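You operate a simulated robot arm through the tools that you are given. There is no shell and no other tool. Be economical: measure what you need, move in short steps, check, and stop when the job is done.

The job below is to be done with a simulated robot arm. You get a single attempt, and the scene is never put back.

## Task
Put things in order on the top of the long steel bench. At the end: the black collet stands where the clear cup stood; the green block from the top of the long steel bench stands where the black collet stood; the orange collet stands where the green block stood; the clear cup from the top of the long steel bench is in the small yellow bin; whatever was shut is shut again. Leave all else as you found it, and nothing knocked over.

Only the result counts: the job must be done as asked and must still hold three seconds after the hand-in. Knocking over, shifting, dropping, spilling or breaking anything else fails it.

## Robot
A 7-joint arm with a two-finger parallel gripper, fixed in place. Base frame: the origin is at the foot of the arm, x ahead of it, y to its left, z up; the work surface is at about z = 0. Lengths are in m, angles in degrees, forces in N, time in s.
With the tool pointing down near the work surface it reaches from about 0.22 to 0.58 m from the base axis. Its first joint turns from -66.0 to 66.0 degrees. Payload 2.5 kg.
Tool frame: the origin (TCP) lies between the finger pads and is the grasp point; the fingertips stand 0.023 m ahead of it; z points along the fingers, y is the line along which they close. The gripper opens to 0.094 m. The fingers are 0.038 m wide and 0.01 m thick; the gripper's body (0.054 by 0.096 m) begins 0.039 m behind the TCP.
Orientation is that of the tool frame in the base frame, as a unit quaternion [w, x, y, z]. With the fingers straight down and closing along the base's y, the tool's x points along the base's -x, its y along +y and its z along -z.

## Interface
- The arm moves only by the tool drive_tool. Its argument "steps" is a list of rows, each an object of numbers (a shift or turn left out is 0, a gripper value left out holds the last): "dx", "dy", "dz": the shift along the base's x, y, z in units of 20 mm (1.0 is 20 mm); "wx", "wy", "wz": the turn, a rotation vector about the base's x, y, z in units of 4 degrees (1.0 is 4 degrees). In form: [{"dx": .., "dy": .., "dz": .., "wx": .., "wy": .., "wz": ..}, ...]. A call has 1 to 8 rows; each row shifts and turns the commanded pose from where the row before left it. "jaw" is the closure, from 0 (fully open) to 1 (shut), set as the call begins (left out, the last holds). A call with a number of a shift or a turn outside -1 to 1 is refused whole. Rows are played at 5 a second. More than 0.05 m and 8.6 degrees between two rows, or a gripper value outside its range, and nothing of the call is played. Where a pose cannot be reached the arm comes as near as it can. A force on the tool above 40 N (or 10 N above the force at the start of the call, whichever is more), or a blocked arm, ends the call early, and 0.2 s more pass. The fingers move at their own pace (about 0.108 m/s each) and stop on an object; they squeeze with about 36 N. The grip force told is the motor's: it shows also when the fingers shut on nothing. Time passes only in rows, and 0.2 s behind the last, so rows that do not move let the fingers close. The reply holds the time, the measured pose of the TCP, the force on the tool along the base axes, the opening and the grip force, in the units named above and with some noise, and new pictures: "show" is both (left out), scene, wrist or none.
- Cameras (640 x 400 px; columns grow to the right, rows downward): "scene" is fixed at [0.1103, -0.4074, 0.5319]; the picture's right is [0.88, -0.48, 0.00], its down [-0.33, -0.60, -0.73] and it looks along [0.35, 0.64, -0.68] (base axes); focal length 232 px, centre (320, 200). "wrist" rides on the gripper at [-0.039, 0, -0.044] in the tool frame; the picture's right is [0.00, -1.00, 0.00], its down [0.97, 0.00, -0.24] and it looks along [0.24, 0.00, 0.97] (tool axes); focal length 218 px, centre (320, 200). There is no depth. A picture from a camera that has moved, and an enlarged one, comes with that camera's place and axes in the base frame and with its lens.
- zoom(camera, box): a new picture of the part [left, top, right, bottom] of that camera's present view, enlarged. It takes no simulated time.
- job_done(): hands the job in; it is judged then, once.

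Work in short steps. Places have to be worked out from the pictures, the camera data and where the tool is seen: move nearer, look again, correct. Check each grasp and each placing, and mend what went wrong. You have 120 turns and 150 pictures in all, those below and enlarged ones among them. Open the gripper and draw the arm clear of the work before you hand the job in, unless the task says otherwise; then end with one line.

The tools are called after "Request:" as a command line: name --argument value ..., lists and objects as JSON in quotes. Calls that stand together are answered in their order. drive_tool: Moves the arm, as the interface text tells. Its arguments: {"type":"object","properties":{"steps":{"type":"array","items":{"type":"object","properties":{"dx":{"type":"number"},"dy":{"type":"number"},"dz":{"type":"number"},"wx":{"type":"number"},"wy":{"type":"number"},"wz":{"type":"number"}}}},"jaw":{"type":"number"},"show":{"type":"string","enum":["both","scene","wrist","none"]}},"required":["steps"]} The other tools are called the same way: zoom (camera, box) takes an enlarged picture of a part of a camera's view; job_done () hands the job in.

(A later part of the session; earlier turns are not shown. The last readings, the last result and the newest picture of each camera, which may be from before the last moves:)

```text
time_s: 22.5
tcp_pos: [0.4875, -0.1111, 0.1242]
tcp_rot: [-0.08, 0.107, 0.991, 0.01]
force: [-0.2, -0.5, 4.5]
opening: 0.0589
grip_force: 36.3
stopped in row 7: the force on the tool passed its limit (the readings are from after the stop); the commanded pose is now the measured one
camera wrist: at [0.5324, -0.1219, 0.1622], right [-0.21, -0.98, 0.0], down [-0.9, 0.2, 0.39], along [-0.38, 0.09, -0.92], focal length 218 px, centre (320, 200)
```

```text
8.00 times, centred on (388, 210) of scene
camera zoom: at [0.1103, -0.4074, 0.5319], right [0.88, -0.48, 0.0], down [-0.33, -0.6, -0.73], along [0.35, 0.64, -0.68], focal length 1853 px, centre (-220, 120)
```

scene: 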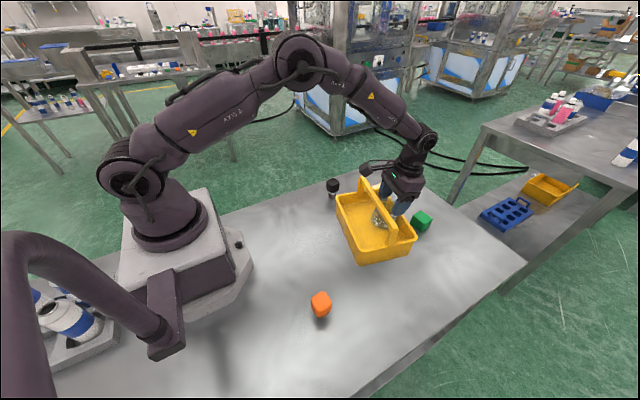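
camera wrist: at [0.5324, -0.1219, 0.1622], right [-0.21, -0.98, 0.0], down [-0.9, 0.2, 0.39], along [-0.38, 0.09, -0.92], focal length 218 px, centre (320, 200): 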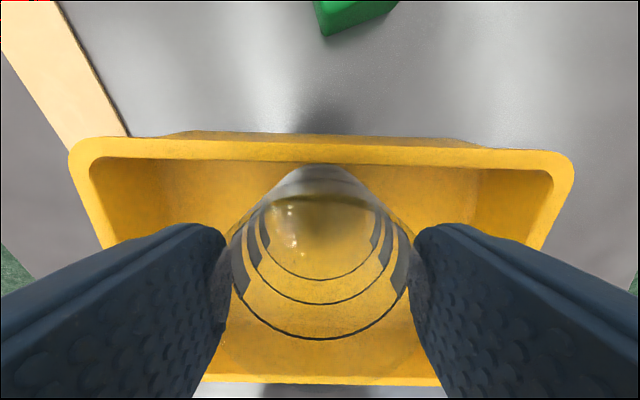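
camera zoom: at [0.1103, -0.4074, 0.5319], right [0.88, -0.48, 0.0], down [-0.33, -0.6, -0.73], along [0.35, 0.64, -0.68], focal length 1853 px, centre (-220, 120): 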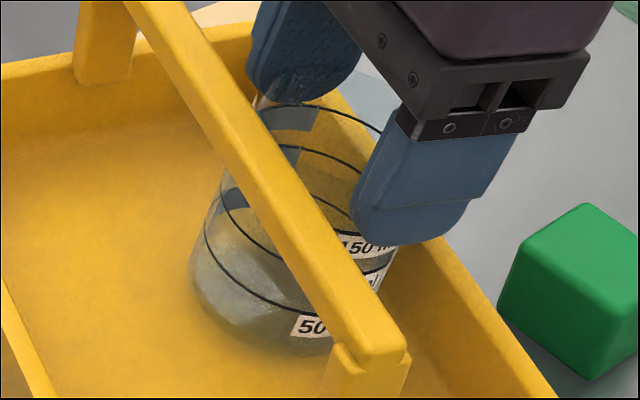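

The inner depth looks like only about 30 mm, so the floor is near z≈0.037 and the cup is on it. I'll lift 4 mm, set the cup upright, centre it between handle and far rim, and check.

Request:
drive_tool --steps '[{"dz": 0.25}, {"dx": -0.08, "dy": 0.02, "wx": -0.12, "wy": -0.56}, {"dx": -0.08, "dy": 0.02, "wx": -0.12, "wy": -0.56}, {"dx": -0.08, "dy": 0.02, "wx": -0.12, "wy": -0.56}, {"dx": -0.08, "dy": 0.02, "wx": -0.12, "wy": -0.56}, {}]'

Request:
zoom --camera "scene" --box '[340, 160, 430, 250]'

```text
time_s: 23.9
tcp_pos: [0.4803, -0.1094, 0.1283]
tcp_rot: [-0.001, 0.107, 0.994, 0.003]
force: [0.4, -0.3, -0.4]
opening: 0.0588
grip_force: 36.1
camera wrist: at [0.519, -0.1185, 0.1731], right [-0.21, -0.98, 0.0], down [-0.95, 0.21, 0.24], along [-0.24, 0.05, -0.97], focal length 218 px, centre (320, 200)
```

scene: 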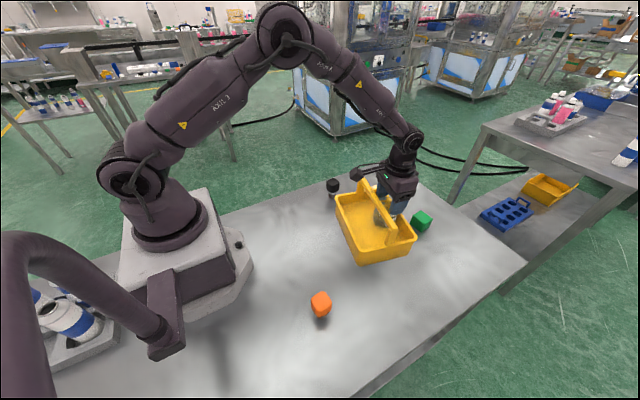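
wrist: 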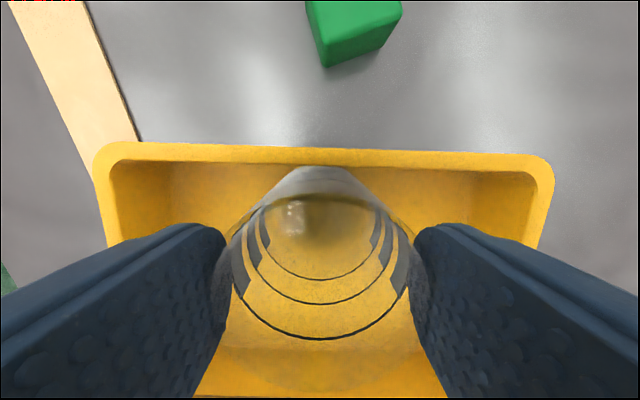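

```text
4.44 times, centred on (385, 205) of scene
camera zoom: at [0.1103, -0.4074, 0.5319], right [0.88, -0.48, 0.0], down [-0.33, -0.6, -0.73], along [0.35, 0.64, -0.68], focal length 1029 px, centre (31, 178)
```

zoom: 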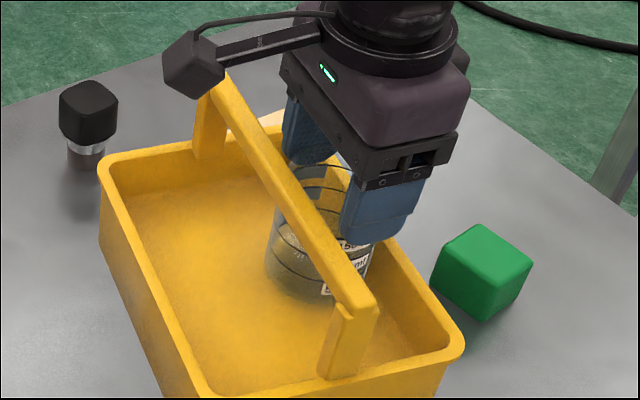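

The cup is upright with no force on the tool. I'll lower until it touches.

Request:
drive_tool --steps '[{"dz": -0.15}, {"dz": -0.15}, {"dz": -0.1}, {}]' --show "none"

```text
time_s: 24.9
tcp_pos: [0.4814, -0.1083, 0.1217]
tcp_rot: [-0.001, 0.108, 0.994, 0.001]
force: [-9.1, 0.6, 21.1]
opening: 0.0589
grip_force: 35.9
```

Contact gives 21 N up and −9 N in x, probably the far wall's fillet. I'll ease up slightly, move 2 mm toward the handle, and lower again.

Request:
drive_tool --steps '[{"dz": 0.2}, {"dx": -0.1, "dy": 0.02}, {"dz": -0.1}, {"dz": -0.1}, {}]' --show "wrist"

```text
time_s: 26.1
tcp_pos: [0.4791, -0.1094, 0.1211]
tcp_rot: [0.0, 0.107, 0.994, 0.002]
force: [-3.6, 2.0, 11.8]
opening: 0.0587
grip_force: 36.1
camera wrist: at [0.5187, -0.1183, 0.1661], right [-0.21, -0.98, 0.0], down [-0.95, 0.21, 0.24], along [-0.24, 0.05, -0.97], focal length 218 px, centre (320, 200)
```

wrist: 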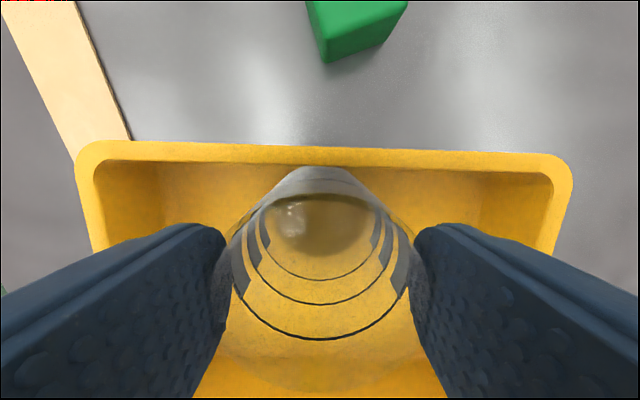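

The remaining contact is mild, with the cup seated against the wall's lower slope. I'll release with a small opening and look.

Request:
drive_tool --steps '[{"dz": 0.05}, {}, {}, {}]' --jaw 0.25

Request:
zoom --camera "scene" --box '[340, 160, 430, 250]'

```text
time_s: 27.1
tcp_pos: [0.4781, -0.1086, 0.1212]
tcp_rot: [-0.002, 0.107, 0.994, 0.002]
force: [-0.4, -0.2, 0.3]
opening: 0.0704
grip_force: 0.1
camera wrist: at [0.518, -0.1186, 0.1661], right [-0.21, -0.98, 0.0], down [-0.95, 0.21, 0.24], along [-0.24, 0.05, -0.97], focal length 218 px, centre (320, 200)
```

scene: 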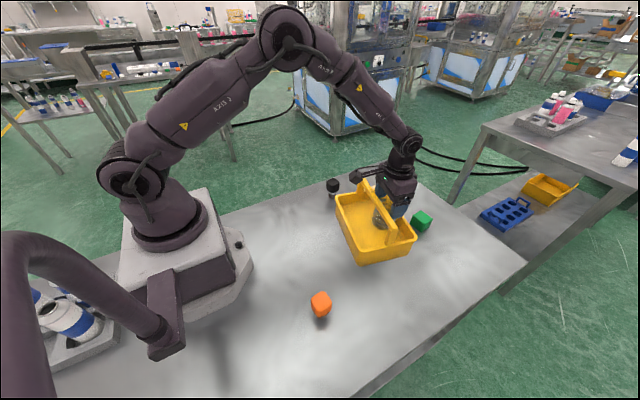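
wrist: 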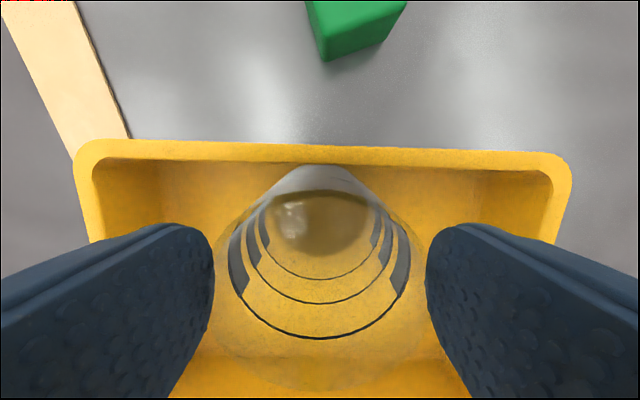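

```text
4.44 times, centred on (385, 205) of scene
camera zoom: at [0.1103, -0.4074, 0.5319], right [0.88, -0.48, 0.0], down [-0.33, -0.6, -0.73], along [0.35, 0.64, -0.68], focal length 1029 px, centre (31, 178)
```

zoom: 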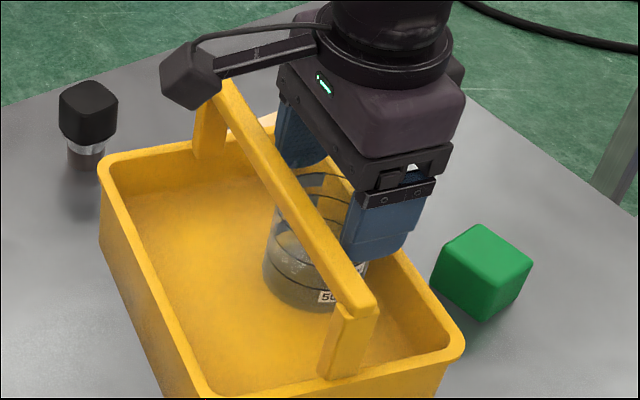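

The cup stands upright in the bin by itself. I'll open fully and rise straight up.

Request:
drive_tool --steps '[{}, {"dz": 0.5}, {"dz": 1}, {"dz": 1}, {"dz": 1}, {"dz": 1}, {"dz": 1}, {"dz": 1}]' --jaw 0.0

Request:
zoom --camera "wrist" --box '[190, 90, 450, 280]'

Request:
zoom --camera "scene" --box '[310, 160, 450, 280]'

```text
time_s: 28.9
tcp_pos: [0.477, -0.1087, 0.2507]
tcp_rot: [-0.002, 0.107, 0.994, 0.002]
force: [-0.2, 0.5, 0.5]
opening: 0.094
grip_force: 0.1
camera wrist: at [0.5174, -0.117, 0.2966], right [-0.21, -0.98, 0.0], down [-0.95, 0.21, 0.24], along [-0.24, 0.05, -0.97], focal length 218 px, centre (320, 200)
```

scene: 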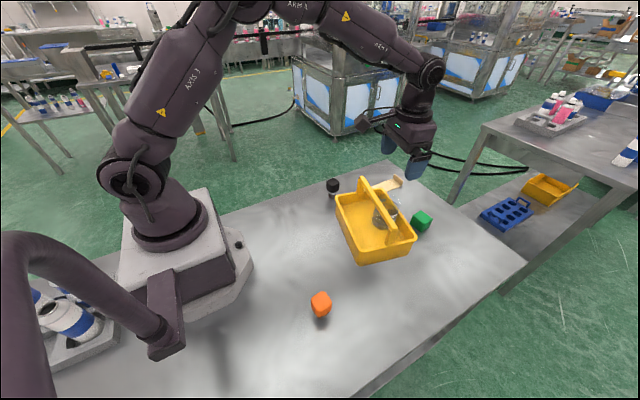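
wrist: 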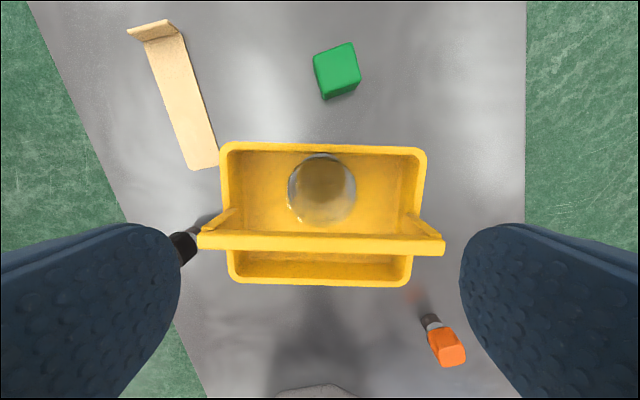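

```text
2.11 times, centred on (320, 185) of wrist
camera zoom: at [0.5174, -0.117, 0.2966], right [-0.21, -0.98, 0.0], down [-0.95, 0.21, 0.24], along [-0.24, 0.05, -0.97], focal length 460 px, centre (320, 232)
```

zoom: 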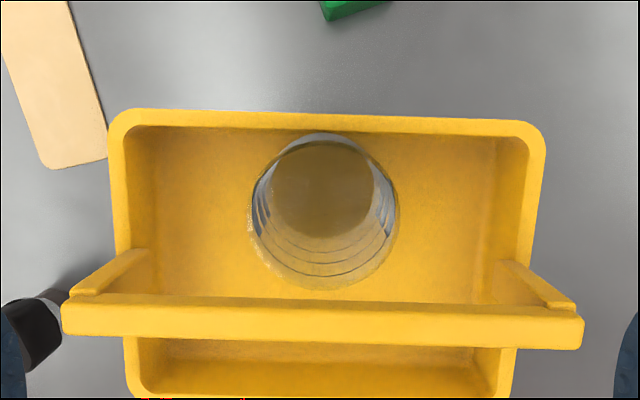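

```text
3.33 times, centred on (380, 220) of scene
camera zoom: at [0.1103, -0.4074, 0.5319], right [0.88, -0.48, 0.0], down [-0.33, -0.6, -0.73], along [0.35, 0.64, -0.68], focal length 772 px, centre (120, 133)
```

zoom: 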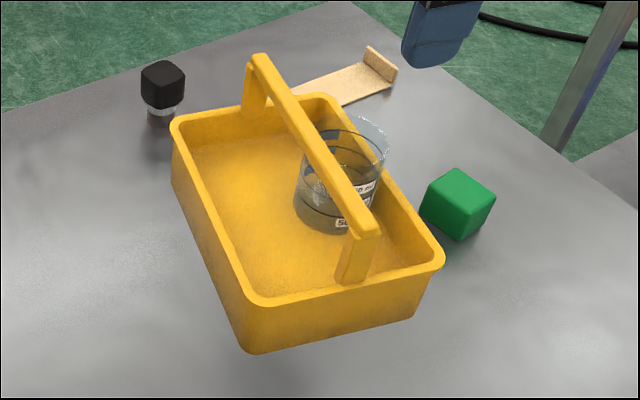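

The cup is upright and free in the far half. Next I'll restore the bin by pinching its handle near the −y end, away from the cup. That needs about +88° of tool yaw, so I'll turn while moving over that spot.

Request:
drive_tool --steps '[{"wz": 1, "dx": -0.2, "dy": -0.25}, {"wz": 1, "dx": -0.2, "dy": -0.25}, {"wz": 1, "dx": -0.2, "dy": -0.25}, {"wz": 1, "dx": -0.2, "dy": -0.25}, {"wz": 1, "dx": -0.2, "dy": -0.25}, {"wz": 1, "dx": -0.2, "dy": -0.25}, {"wz": 1, "dx": -0.2, "dy": -0.25}, {"wz": 1, "dx": -0.2, "dy": -0.25}]' --show "none"

Request:
drive_tool --steps '[{"wz": 1, "dx": -0.1, "dy": -0.1}, {"wz": 1, "dx": -0.1, "dy": -0.1}, {"wz": 1, "dx": -0.1, "dy": -0.1}, {"wz": 1, "dx": -0.1, "dy": -0.1}, {"wz": 1, "dx": -0.1, "dy": -0.1}, {"wz": 1, "dx": -0.1, "dy": -0.1}, {"wz": 1, "dx": -0.1, "dy": -0.1}, {"wz": 1, "dx": -0.1, "dy": -0.1}]' --show "none"

Request:
drive_tool --steps '[{"wz": 1}, {"wz": 1}, {"wz": 1}, {"wz": 1}, {"wz": 1}, {"wz": 1}, {"wz": 0.1}]' --show "both"

```text
time_s: 30.7
tcp_pos: [0.4462, -0.1494, 0.2511]
tcp_rot: [-0.002, -0.171, 0.985, 0.002]
force: [-0.1, 0.1, -0.4]
opening: 0.094
grip_force: 0.1
```

```text
time_s: 32.5
tcp_pos: [0.4313, -0.1652, 0.2509]
tcp_rot: [-0.003, -0.436, 0.9, 0.001]
force: [1.0, 0.0, 0.0]
opening: 0.094
grip_force: 0.1
```

```text
time_s: 34.1
tcp_pos: [0.4286, -0.165, 0.2518]
tcp_rot: [-0.002, -0.617, 0.787, 0.0]
force: [0.4, -0.5, -0.2]
opening: 0.094
grip_force: 0.0
camera wrist: at [0.4398, -0.1288, 0.2962], right [0.97, -0.24, 0.0], down [-0.23, -0.94, 0.24], along [-0.06, -0.24, -0.97], focal length 218 px, centre (320, 200)
```

scene: 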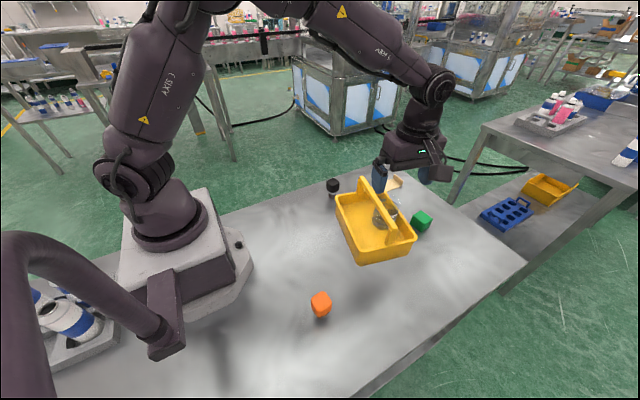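
wrist: 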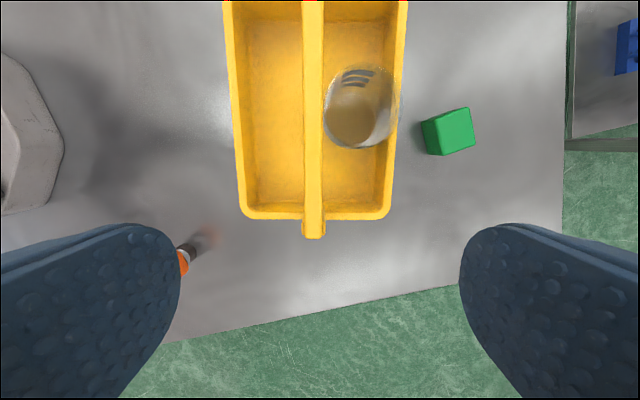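

The tool is aligned with the handle, which sits about 5 mm to the −x side. I'll correct, shift slightly inward from the post, and descend onto the bar.

Request:
drive_tool --steps '[{"dx": -0.2, "dy": 0.3}, {"dz": -0.9}, {"dz": -0.9}, {"dz": -0.9}, {"dz": -0.9}, {"dz": -0.9}, {}]' --jaw 0.2

```text
time_s: 35.7
tcp_pos: [0.4282, -0.1604, 0.1603]
tcp_rot: [-0.002, -0.617, 0.787, 0.001]
force: [0.9, 0.9, 0.1]
opening: 0.0752
grip_force: 0.1
camera wrist: at [0.4371, -0.1233, 0.205], right [0.97, -0.24, 0.0], down [-0.23, -0.94, 0.24], along [-0.06, -0.24, -0.97], focal length 218 px, centre (320, 200)
```

scene: 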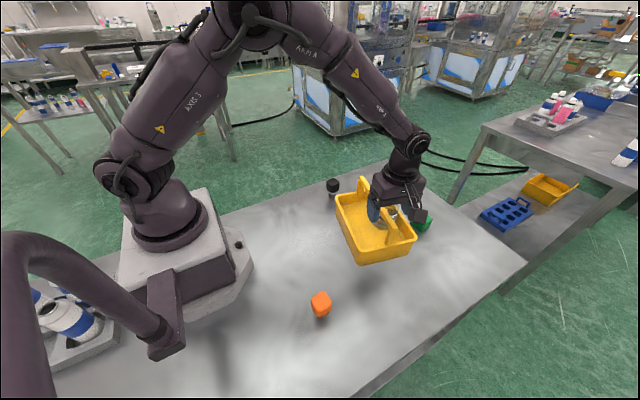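
wrist: 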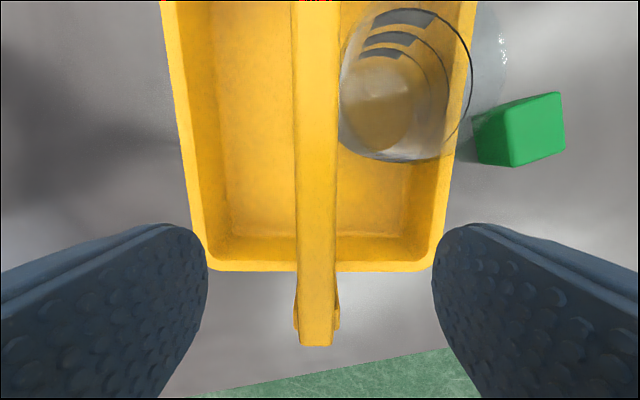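

The bar is centred between the fingers and the cup is clear. I'll descend the last 38 mm.

Request:
drive_tool --steps '[{"dz": -0.6}, {"dz": -0.6}, {"dz": -0.6}, {}]'

Request:
zoom --camera "scene" --box '[330, 160, 440, 270]'

```text
time_s: 36.7
tcp_pos: [0.4244, -0.1588, 0.1248]
tcp_rot: [-0.002, -0.617, 0.787, 0.001]
force: [-0.4, 1.1, 0.2]
opening: 0.0752
grip_force: 0.0
camera wrist: at [0.4356, -0.1218, 0.1708], right [0.97, -0.24, 0.0], down [-0.23, -0.94, 0.24], along [-0.06, -0.24, -0.97], focal length 218 px, centre (320, 200)
```

scene: 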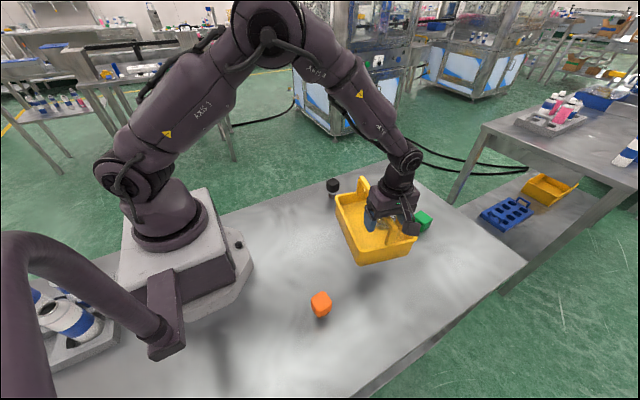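
wrist: 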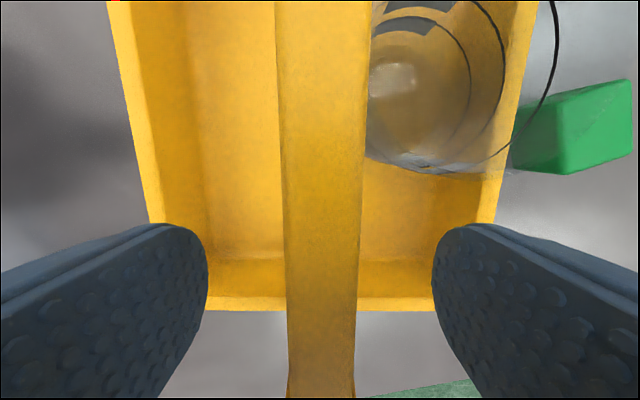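

```text
3.64 times, centred on (385, 215) of scene
camera zoom: at [0.1103, -0.4074, 0.5319], right [0.88, -0.48, 0.0], down [-0.33, -0.6, -0.73], along [0.35, 0.64, -0.68], focal length 842 px, centre (84, 146)
```

zoom: 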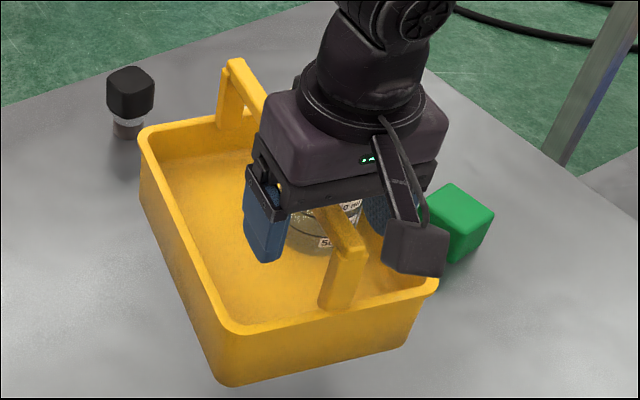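

Positioned over the bar. Closing on the handle.

Request:
drive_tool --steps '[{}, {}, {}]' --jaw 1.0 --show "wrist"

```text
time_s: 37.5
tcp_pos: [0.4259, -0.1586, 0.1269]
tcp_rot: [-0.003, -0.616, 0.787, 0.0]
force: [-0.5, -0.8, -0.7]
opening: 0.0139
grip_force: 35.6
camera wrist: at [0.4357, -0.1218, 0.171], right [0.97, -0.24, 0.0], down [-0.23, -0.94, 0.24], along [-0.06, -0.24, -0.97], focal length 218 px, centre (320, 200)
```

wrist: 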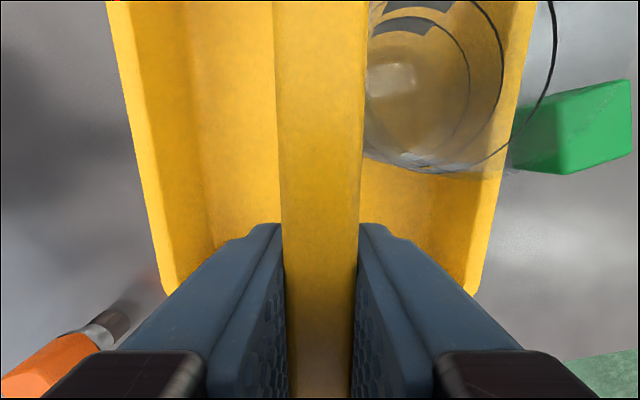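

The handle is gripped (14 mm). The bin should go back by about (−47, +10) mm and +12.7°, so the TCP goes to about (0.391, −0.150). Sliding it slowly.

Request:
drive_tool --steps '[{"dx": -0.217, "dy": 0.055, "wz": 0.396}, {"dx": -0.217, "dy": 0.055, "wz": 0.396}, {"dx": -0.217, "dy": 0.055, "wz": 0.396}, {"dx": -0.217, "dy": 0.055, "wz": 0.396}]' --show "none"

Request:
drive_tool --steps '[{"dx": -0.217, "dy": 0.055, "wz": 0.396}, {"dx": -0.217, "dy": 0.055, "wz": 0.396}, {"dx": -0.217, "dy": 0.055, "wz": 0.396}, {"dx": -0.217, "dy": 0.055, "wz": 0.396}, {}, {}]' --show "both"

Request:
zoom --camera "scene" --box '[250, 150, 450, 330]'

```text
time_s: 38.5
tcp_pos: [0.4102, -0.1534, 0.1269]
tcp_rot: [-0.002, -0.659, 0.752, -0.001]
force: [5.5, -0.4, 14.2]
opening: 0.0137
grip_force: 36.1
```

```text
time_s: 39.9
tcp_pos: [0.3927, -0.1498, 0.1264]
tcp_rot: [-0.002, -0.699, 0.715, -0.001]
force: [5.3, 2.1, 15.0]
opening: 0.0134
grip_force: 35.5
camera wrist: at [0.3944, -0.1116, 0.1708], right [1.0, -0.02, 0.0], down [-0.02, -0.97, 0.24], along [-0.01, -0.24, -0.97], focal length 218 px, centre (320, 200)
```

scene: 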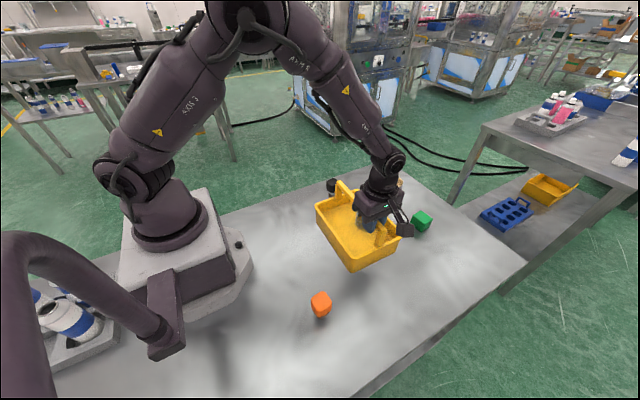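
wrist: 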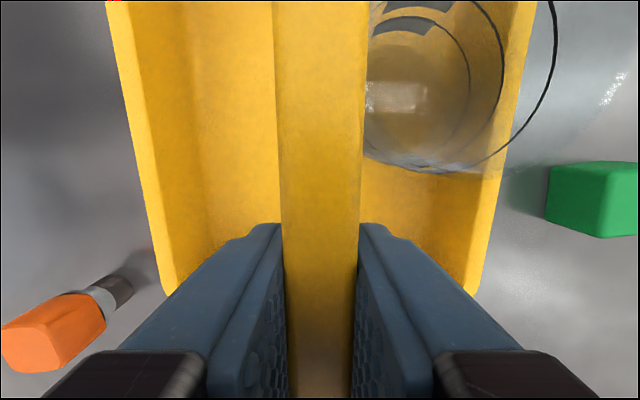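

```text
2.22 times, centred on (350, 240) of scene
camera zoom: at [0.1102, -0.4074, 0.5319], right [0.88, -0.48, 0.0], down [-0.33, -0.6, -0.73], along [0.35, 0.64, -0.68], focal length 515 px, centre (253, 111)
```

zoom: 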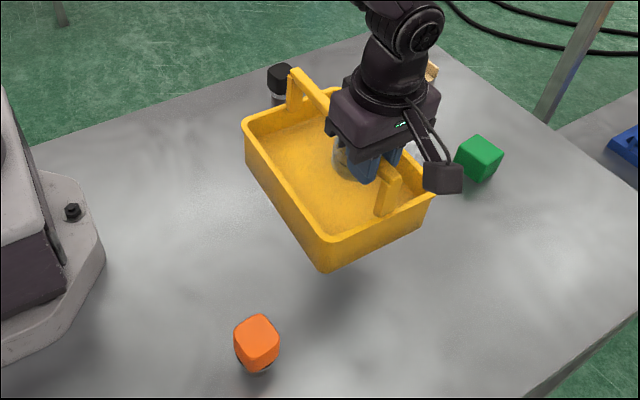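

The bin is almost back (a pixel or two off in the same zoom). I'll release the handle and rise to compare cleanly.

Request:
drive_tool --steps '[{}, {}, {"dz": 0.5}, {"dz": 1}, {"dz": 1}, {"dz": 1}, {"dz": 1}, {"dz": 1}]' --jaw 0.4 --show "none"

Request:
drive_tool --steps '[{"dz": 1, "wz": -1}, {"dz": 1, "wz": -1}, {"wz": -1}, {"wz": -1}, {"wz": -1}, {"wz": -1}, {"wz": -1}, {"wz": -1}]' --show "none"

Request:
zoom --camera "scene" --box '[250, 150, 450, 330]'

```text
time_s: 41.7
tcp_pos: [0.3908, -0.1521, 0.2357]
tcp_rot: [-0.002, -0.699, 0.715, -0.001]
force: [-0.1, 0.1, 0.6]
opening: 0.0566
grip_force: 0.1
```

```text
time_s: 43.5
tcp_pos: [0.3922, -0.1499, 0.2749]
tcp_rot: [-0.003, -0.474, 0.88, 0.001]
force: [-0.9, -0.4, -1.4]
opening: 0.0566
grip_force: 0.1
```

```text
2.22 times, centred on (350, 240) of scene
camera zoom: at [0.1103, -0.4074, 0.5319], right [0.88, -0.48, 0.0], down [-0.33, -0.6, -0.73], along [0.35, 0.64, -0.68], focal length 515 px, centre (253, 111)
```

zoom: 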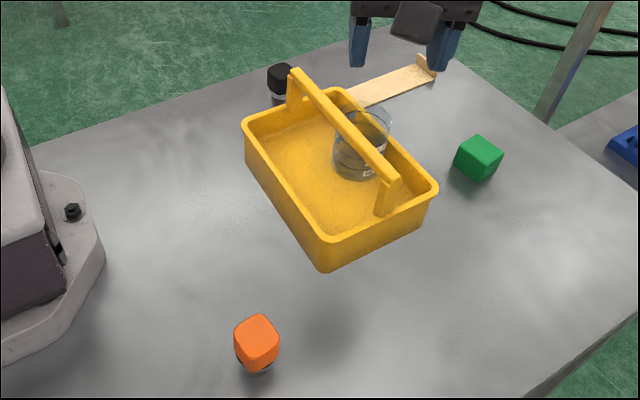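

The bin is about 3–5 mm off. I have an earlier higher zoom of its left end, so I'll take the same box for an exact comparison.

Request:
zoom --camera "scene" --box '[250, 170, 350, 240]'

```text
5.71 times, centred on (300, 205) of scene
camera zoom: at [0.1103, -0.4074, 0.5319], right [0.88, -0.48, 0.0], down [-0.33, -0.6, -0.73], along [0.35, 0.64, -0.68], focal length 1324 px, centre (434, 171)
```

zoom: 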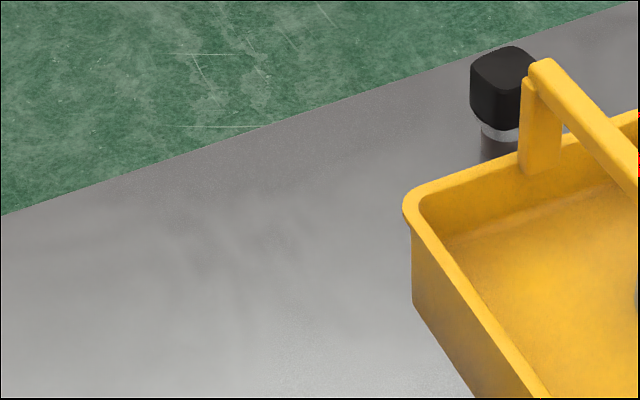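

The bin is off by only about (+4, +1) mm. I'll fix that with a small −x push on the far wall using closed fingers. I'll turn the tool back and move beyond the far side at height.

Request:
drive_tool --steps '[{"wz": -1, "dx": 0.44, "dy": 0.2}, {"wz": -1, "dx": 0.44, "dy": 0.2}, {"wz": -1, "dx": 0.44, "dy": 0.2}, {"wz": -1, "dx": 0.44, "dy": 0.2}, {"wz": -1, "dx": 0.44, "dy": 0.2}, {"wz": -1, "dx": 0.44, "dy": 0.2}, {"wz": -1, "dx": 0.44, "dy": 0.2}]' --jaw 1.0 --show "none"

Request:
drive_tool --steps '[{"wz": -1, "dx": 0.44, "dy": 0.2}, {"wz": -1, "dx": 0.44, "dy": 0.2}, {"wz": -1, "dx": 0.44, "dy": 0.2}, {"wz": -1, "dx": 0.44, "dy": 0.2}, {"wz": -1, "dx": 0.44, "dy": 0.2}, {"wz": -1, "dx": 0.44, "dy": 0.2}, {"wz": -1, "dx": 0.44, "dy": 0.2}, {"wz": -0.15}]' --show "wrist"

```text
time_s: 45.1
tcp_pos: [0.4549, -0.1206, 0.2777]
tcp_rot: [-0.002, -0.247, 0.969, 0.001]
force: [0.1, 0.0, 0.1]
opening: 0.0
grip_force: 36.3
```

```text
time_s: 46.9
tcp_pos: [0.5146, -0.0938, 0.2759]
tcp_rot: [-0.003, 0.0, 1.0, 0.002]
force: [-0.2, 0.3, 0.0]
opening: 0.0002
grip_force: 35.6
camera wrist: at [0.5548, -0.0948, 0.3211], right [0.0, -1.0, 0.0], down [-0.97, 0.0, 0.24], along [-0.24, 0.0, -0.97], focal length 218 px, centre (320, 200)
```

wrist: 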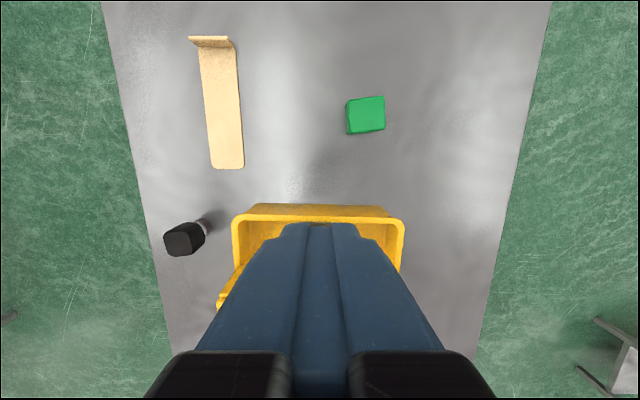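

The view shows the far wall near x≈0.472 and the green block near (0.59, −0.15). I'll descend beyond the far wall with closed fingers.

Request:
drive_tool --steps '[{"dz": -1}, {"dz": -1}, {"dz": -1}, {"dz": -1}, {"dz": -1}, {"dz": -1}, {"dz": -1}]' --show "none"

Request:
drive_tool --steps '[{"dz": -1}, {"dz": -1}, {"dz": -1}, {"dz": -0.5}, {"dx": -0.4}, {}]' --show "both"

Request:
zoom --camera "scene" --box '[250, 170, 350, 240]'

```text
time_s: 48.5
tcp_pos: [0.5134, -0.093, 0.1343]
tcp_rot: [-0.002, -0.001, 1.0, 0.002]
force: [0.9, -0.3, 0.2]
opening: 0.0001
grip_force: 36.1
```

```text
time_s: 49.9
tcp_pos: [0.507, -0.0944, 0.0658]
tcp_rot: [-0.001, -0.001, 1.0, 0.002]
force: [0.3, 1.0, 0.0]
opening: 0.0
grip_force: 36.4
camera wrist: at [0.5474, -0.095, 0.1101], right [0.0, -1.0, 0.0], down [-0.97, 0.0, 0.24], along [-0.24, 0.0, -0.97], focal length 218 px, centre (320, 200)
```

scene: 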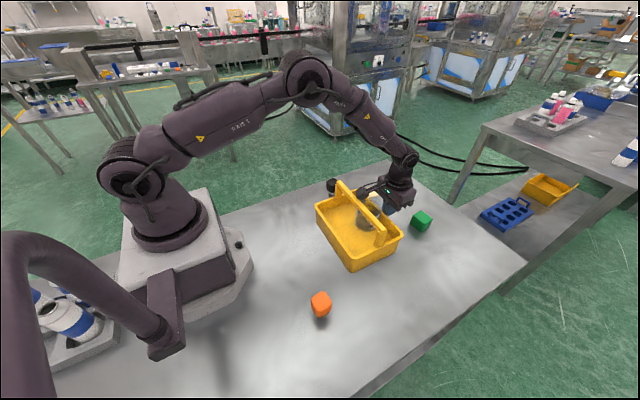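
wrist: 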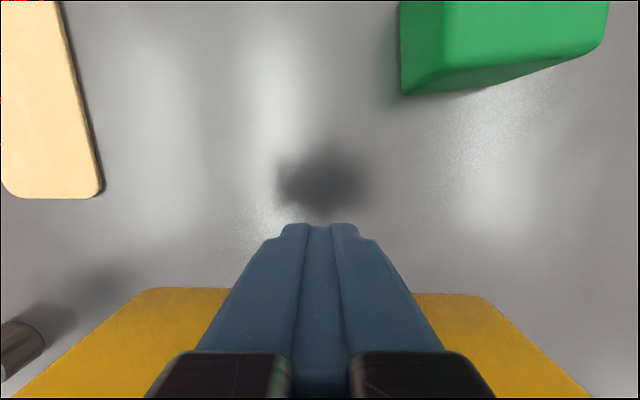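

```text
5.71 times, centred on (300, 205) of scene
camera zoom: at [0.1103, -0.4074, 0.5319], right [0.88, -0.48, 0.0], down [-0.33, -0.6, -0.73], along [0.35, 0.64, -0.68], focal length 1324 px, centre (434, 171)
```

zoom: 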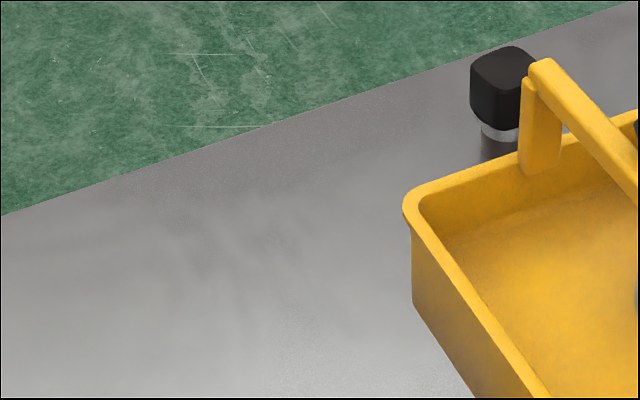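

Not in contact yet, with about 13 mm to go. I'll advance in small steps watching the force.

Request:
drive_tool --steps '[{"dx": -0.2}, {"dx": -0.2}, {"dx": -0.15}, {}]' --show "none"

Request:
zoom --camera "scene" --box '[250, 170, 350, 240]'

```text
time_s: 50.9
tcp_pos: [0.4975, -0.0937, 0.0644]
tcp_rot: [-0.001, -0.001, 1.0, 0.002]
force: [5.9, 0.5, 12.1]
opening: 0.0
grip_force: 35.6
```

```text
5.71 times, centred on (300, 205) of scene
camera zoom: at [0.1102, -0.4074, 0.5319], right [0.88, -0.48, 0.0], down [-0.33, -0.6, -0.73], along [0.35, 0.64, -0.68], focal length 1324 px, centre (434, 171)
```

zoom: 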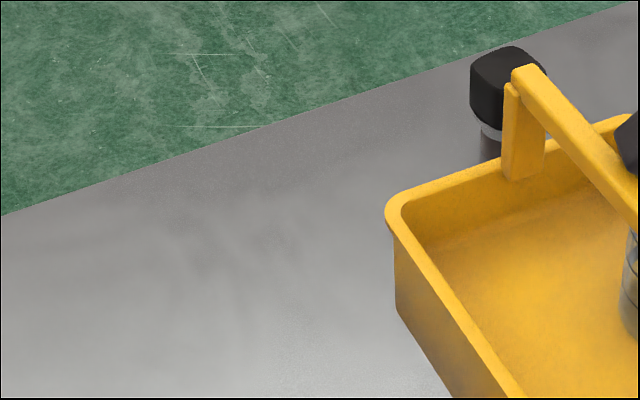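

The push went too far: the contact came earlier than I thought and the bin is now about 6 mm short in x. I'll back off, rise and compare.

Request:
drive_tool --steps '[{"dx": 0.6}, {"dx": 0.4}, {"dz": 1}, {"dz": 1}, {"dz": 1}, {"dz": 1}, {"dz": 1}, {"dz": 1}]' --show "none"

Request:
drive_tool --steps '[{"dz": 1, "dx": -1}, {"dz": 1, "dx": -1}, {"dz": 1, "dx": -1}, {"dx": -1}, {"dx": -1}, {"dx": -1}, {"dx": -1}, {"dx": -1}]' --show "wrist"

Request:
zoom --camera "scene" --box '[250, 150, 450, 330]'

```text
time_s: 52.7
tcp_pos: [0.5158, -0.0935, 0.1845]
tcp_rot: [-0.002, -0.001, 1.0, 0.002]
force: [0.7, 0.5, 0.6]
opening: 0.0
grip_force: 36.1
```

```text
time_s: 54.5
tcp_pos: [0.3552, -0.092, 0.2425]
tcp_rot: [-0.002, -0.001, 1.0, 0.002]
force: [0.5, -0.3, 0.1]
opening: 0.0
grip_force: 35.9
camera wrist: at [0.395, -0.0937, 0.289], right [0.0, -1.0, 0.0], down [-0.97, 0.0, 0.24], along [-0.24, 0.0, -0.97], focal length 218 px, centre (320, 200)
```

wrist: 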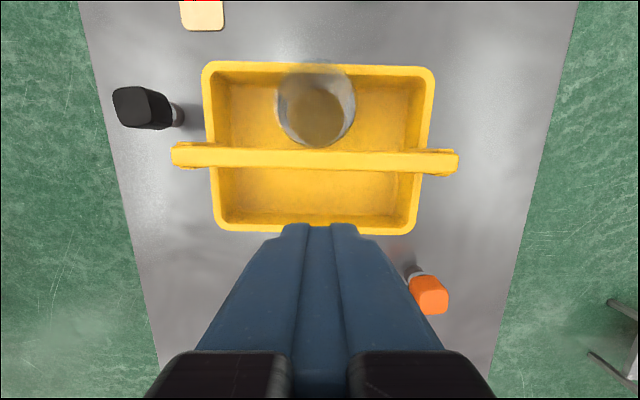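

```text
2.22 times, centred on (350, 240) of scene
camera zoom: at [0.1103, -0.4074, 0.5319], right [0.88, -0.48, 0.0], down [-0.33, -0.6, -0.73], along [0.35, 0.64, -0.68], focal length 515 px, centre (253, 111)
```

zoom: 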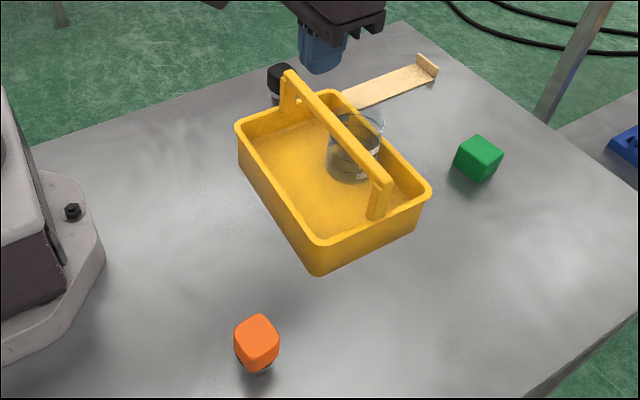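

The bin now needs about +7 mm in x. I'll push on the near wall from outside, where nothing overhangs, so I'm moving to the near side and down.

Request:
drive_tool --steps '[{"dx": -0.9}, {"dx": -0.9}, {"dx": -0.9}, {"dx": -0.9}, {"dx": -0.9, "dz": -0.5}, {"dz": -1}, {"dz": -1}, {"dz": -1}]' --show "none"

Request:
drive_tool --steps '[{"dz": -1}, {"dz": -1}, {"dz": -1}, {"dz": -1}, {"dz": -1}, {"dz": -0.9}, {}]' --show "wrist"

```text
time_s: 56.3
tcp_pos: [0.2656, -0.0945, 0.1767]
tcp_rot: [-0.002, 0.0, 1.0, 0.002]
force: [0.4, -0.3, 0.9]
opening: 0.0
grip_force: 36.3
```

```text
time_s: 57.9
tcp_pos: [0.2681, -0.0958, 0.0575]
tcp_rot: [-0.002, -0.001, 1.0, 0.002]
force: [0.0, 0.3, 1.0]
opening: 0.0001
grip_force: 35.2
camera wrist: at [0.3073, -0.0965, 0.1024], right [0.0, -1.0, 0.0], down [-0.97, 0.0, 0.24], along [-0.24, 0.0, -0.97], focal length 218 px, centre (320, 200)
```

wrist: 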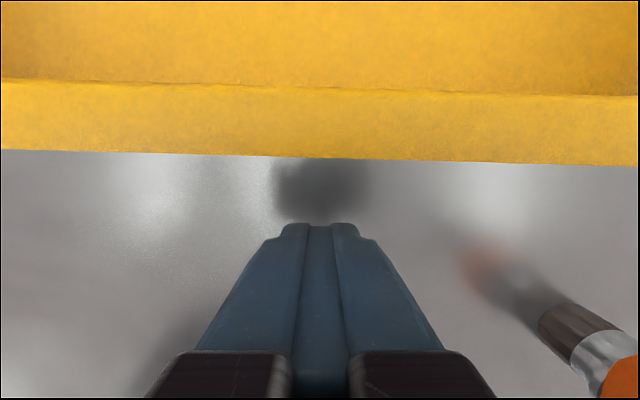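

The gap to the near wall is about 18 mm. I'll move just up to contact and check the zoom.

Request:
drive_tool --steps '[{"dx": 0.3}, {"dx": 0.3}, {"dx": 0.3}, {"dx": 0.1}, {}]' --show "none"

Request:
zoom --camera "scene" --box '[250, 170, 350, 240]'

```text
time_s: 59.1
tcp_pos: [0.2866, -0.0963, 0.0576]
tcp_rot: [-0.002, -0.001, 1.0, 0.002]
force: [0.5, 0.6, 0.1]
opening: 0.0002
grip_force: 35.9
```

```text
5.71 times, centred on (300, 205) of scene
camera zoom: at [0.1103, -0.4074, 0.5319], right [0.88, -0.48, 0.0], down [-0.33, -0.6, -0.73], along [0.35, 0.64, -0.68], focal length 1324 px, centre (434, 171)
```

zoom: 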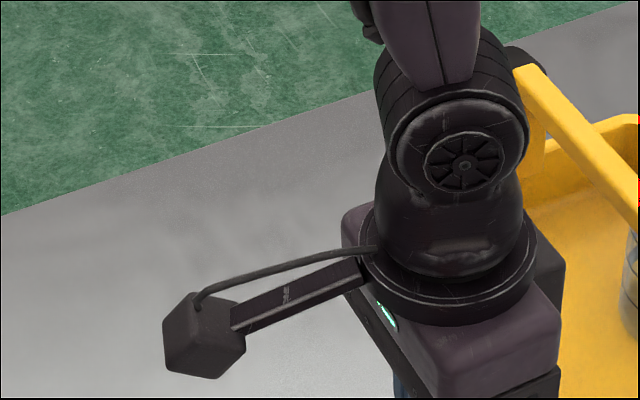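

No contact yet, and the handle tip reads (525, 66) against the original (538, 62). Advancing 4 mm.

Request:
drive_tool --steps '[{"dx": 0.2}, {}]' --show "none"

Request:
zoom --camera "scene" --box '[250, 170, 350, 240]'

```text
time_s: 59.7
tcp_pos: [0.2901, -0.0945, 0.0575]
tcp_rot: [-0.002, -0.001, 1.0, 0.002]
force: [-2.1, -0.4, 0.3]
opening: 0.0
grip_force: 36.6
```

```text
5.71 times, centred on (300, 205) of scene
camera zoom: at [0.1103, -0.4074, 0.5319], right [0.88, -0.48, 0.0], down [-0.33, -0.6, -0.73], along [0.35, 0.64, -0.68], focal length 1324 px, centre (434, 171)
```

zoom: 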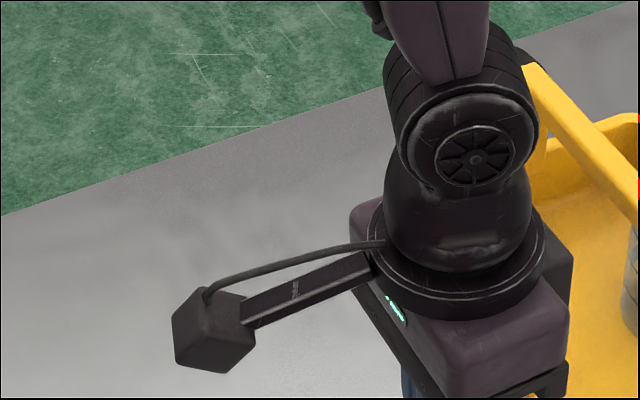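

Contact was just made (−2 N) and the tip is at about (531, 64). Advancing 4 mm more.

Request:
drive_tool --steps '[{"dx": 0.1}, {"dx": 0.1}, {}]' --show "none"

Request:
zoom --camera "scene" --box '[250, 170, 350, 240]'

```text
time_s: 60.5
tcp_pos: [0.2946, -0.0951, 0.0575]
tcp_rot: [-0.002, -0.001, 1.0, 0.002]
force: [-1.5, 0.1, 0.3]
opening: 0.0002
grip_force: 35.9
```

```text
5.71 times, centred on (300, 205) of scene
camera zoom: at [0.1103, -0.4074, 0.5319], right [0.88, -0.48, 0.0], down [-0.33, -0.6, -0.73], along [0.35, 0.64, -0.68], focal length 1324 px, centre (434, 171)
```

zoom: 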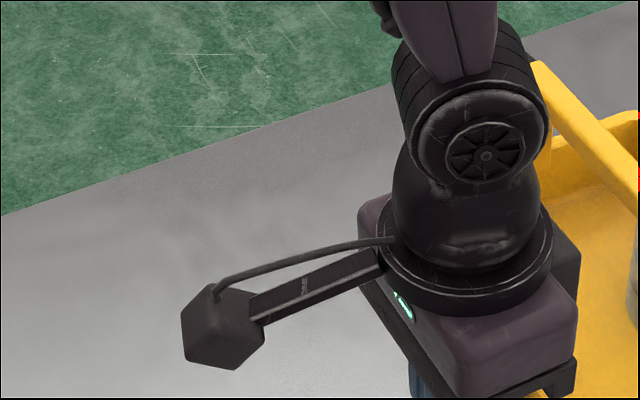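

The handle tip is now at about (537, 61), which matches. I'll back off, rise, and compare fully.

Request:
drive_tool --steps '[{"dx": -0.6}, {"dx": -0.4, "dz": 0.3}, {"dz": 1}, {"dz": 1}, {"dz": 1}, {"dz": 1}, {"dz": 1}, {"dz": 1}]' --show "none"

Request:
drive_tool --steps '[{"dz": 1, "dx": 0.7, "dy": 1}, {"dz": 1, "dx": 0.7, "dy": 1}, {"dz": 1, "dx": 0.7, "dy": 1}, {"dx": 0.8, "dy": 1}, {"dx": 0.8, "dy": 1}, {"dx": 0.8, "dy": 1}, {"dx": 0.8, "dy": 1}, {"dx": 0.8, "dy": 1}]' --jaw 0.0 --show "both"

Request:
zoom --camera "scene" --box '[250, 170, 350, 240]'

Request:
zoom --camera "scene" --box '[250, 150, 450, 330]'

```text
time_s: 62.3
tcp_pos: [0.2701, -0.0938, 0.182]
tcp_rot: [-0.001, -0.001, 1.0, 0.001]
force: [-1.0, -0.3, 0.0]
opening: 0.0
grip_force: 36.5
```

```text
time_s: 64.1
tcp_pos: [0.3968, 0.0658, 0.2429]
tcp_rot: [-0.002, -0.001, 1.0, 0.001]
force: [-0.9, 0.2, 0.5]
opening: 0.0938
grip_force: 0.1
camera wrist: at [0.4367, 0.0651, 0.2881], right [0.0, -1.0, 0.0], down [-0.97, 0.0, 0.24], along [-0.24, 0.0, -0.97], focal length 218 px, centre (320, 200)
```

scene: 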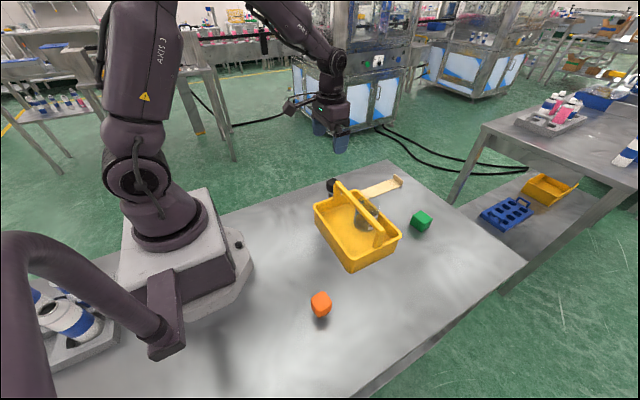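
wrist: 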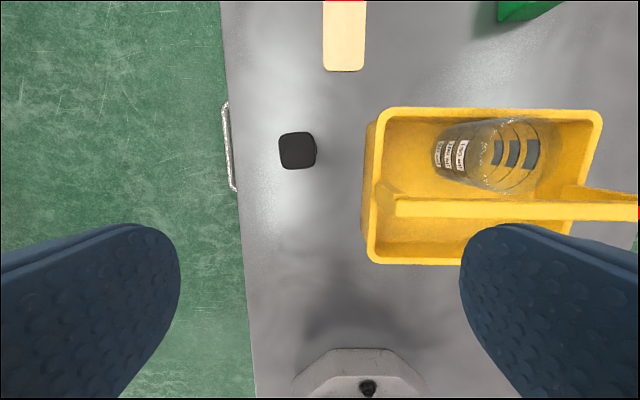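

```text
5.71 times, centred on (300, 205) of scene
camera zoom: at [0.1103, -0.4075, 0.5319], right [0.88, -0.48, 0.0], down [-0.33, -0.6, -0.73], along [0.35, 0.64, -0.68], focal length 1324 px, centre (434, 171)
```

zoom: 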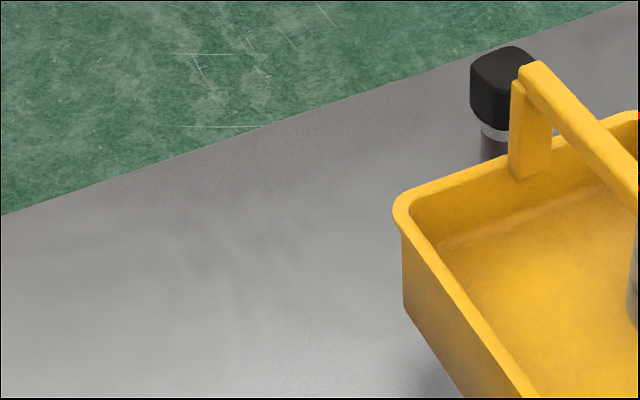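

```text
2.22 times, centred on (350, 240) of scene
camera zoom: at [0.1103, -0.4075, 0.5319], right [0.88, -0.48, 0.0], down [-0.33, -0.6, -0.73], along [0.35, 0.64, -0.68], focal length 515 px, centre (253, 111)
```

zoom: 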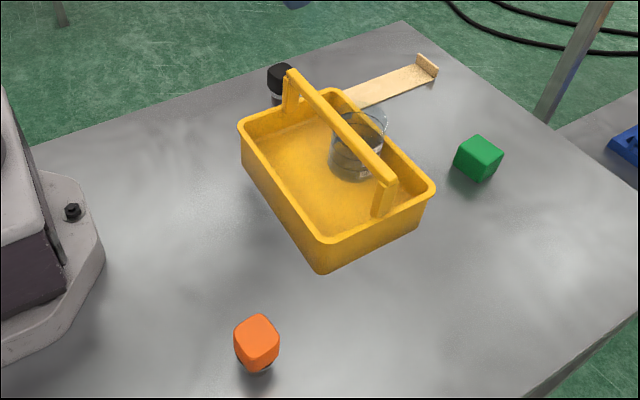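

The bin is within 2–3 mm of its original place, which I accept. The black collet stands near (0.433, 0.089), top at about z 0.055–0.06. I'll move above it and lower partway.

Request:
drive_tool --steps '[{"dx": 0.9, "dy": 0.58}, {"dx": 0.9, "dy": 0.58}, {"dz": -1}, {"dz": -1}, {"dz": -1}, {"dz": -1}, {"dz": -1}, {}]' --show "wrist"

Request:
zoom --camera "wrist" --box '[240, 140, 400, 260]'

```text
time_s: 65.9
tcp_pos: [0.4343, 0.0867, 0.1425]
tcp_rot: [-0.003, -0.001, 1.0, 0.002]
force: [0.1, -0.6, 1.2]
opening: 0.094
grip_force: 0.1
camera wrist: at [0.4733, 0.0863, 0.1877], right [0.0, -1.0, 0.0], down [-0.97, 0.0, 0.24], along [-0.24, 0.0, -0.97], focal length 218 px, centre (320, 200)
```

wrist: 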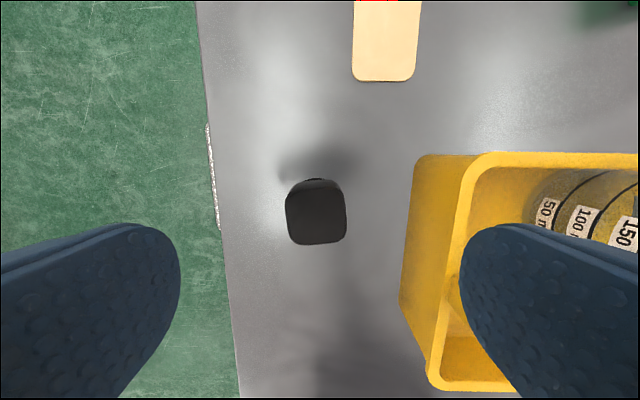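

```text
3.33 times, centred on (320, 200) of wrist
camera zoom: at [0.4733, 0.0863, 0.1877], right [0.0, -1.0, 0.0], down [-0.97, 0.0, 0.24], along [-0.24, 0.0, -0.97], focal length 728 px, centre (320, 200)
```

zoom: 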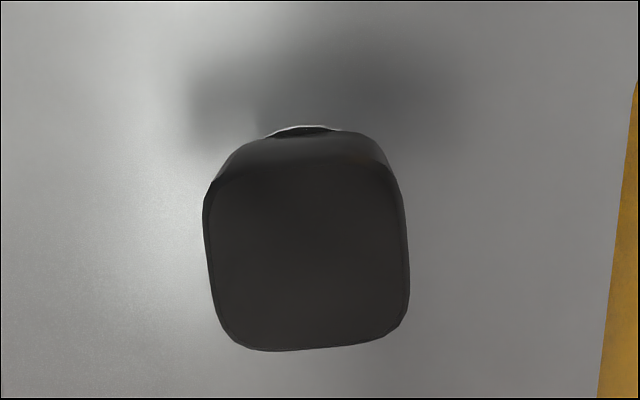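

The cap is centred at (0.431, 0.089), 38 mm wide and yawed about 4°. I'll align and descend to grip at z≈0.045.

Request:
drive_tool --steps '[{"dx": -0.16, "dy": 0.1, "wz": 1}, {"dz": -0.8}, {"dz": -0.8}, {"dz": -0.8}, {"dz": -0.8}, {"dz": -0.8}, {"dz": -0.8}, {}]' --show "wrist"

```text
time_s: 67.7
tcp_pos: [0.4291, 0.092, 0.0474]
tcp_rot: [-0.001, -0.037, 0.999, 0.002]
force: [-0.1, 0.3, -0.3]
opening: 0.094
grip_force: 0.1
camera wrist: at [0.4695, 0.0928, 0.0922], right [0.07, -1.0, 0.0], down [-0.97, -0.07, 0.24], along [-0.24, -0.01, -0.97], focal length 218 px, centre (320, 200)
```

wrist: 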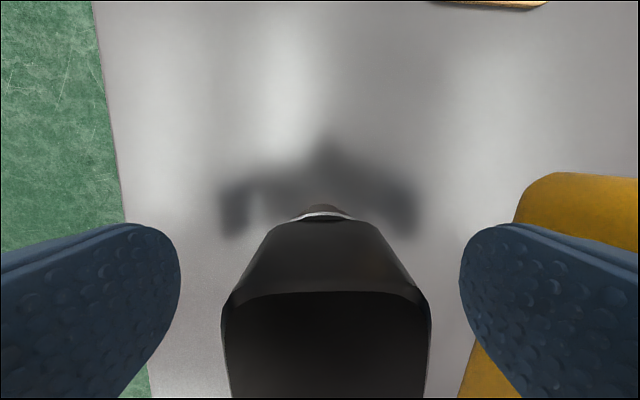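

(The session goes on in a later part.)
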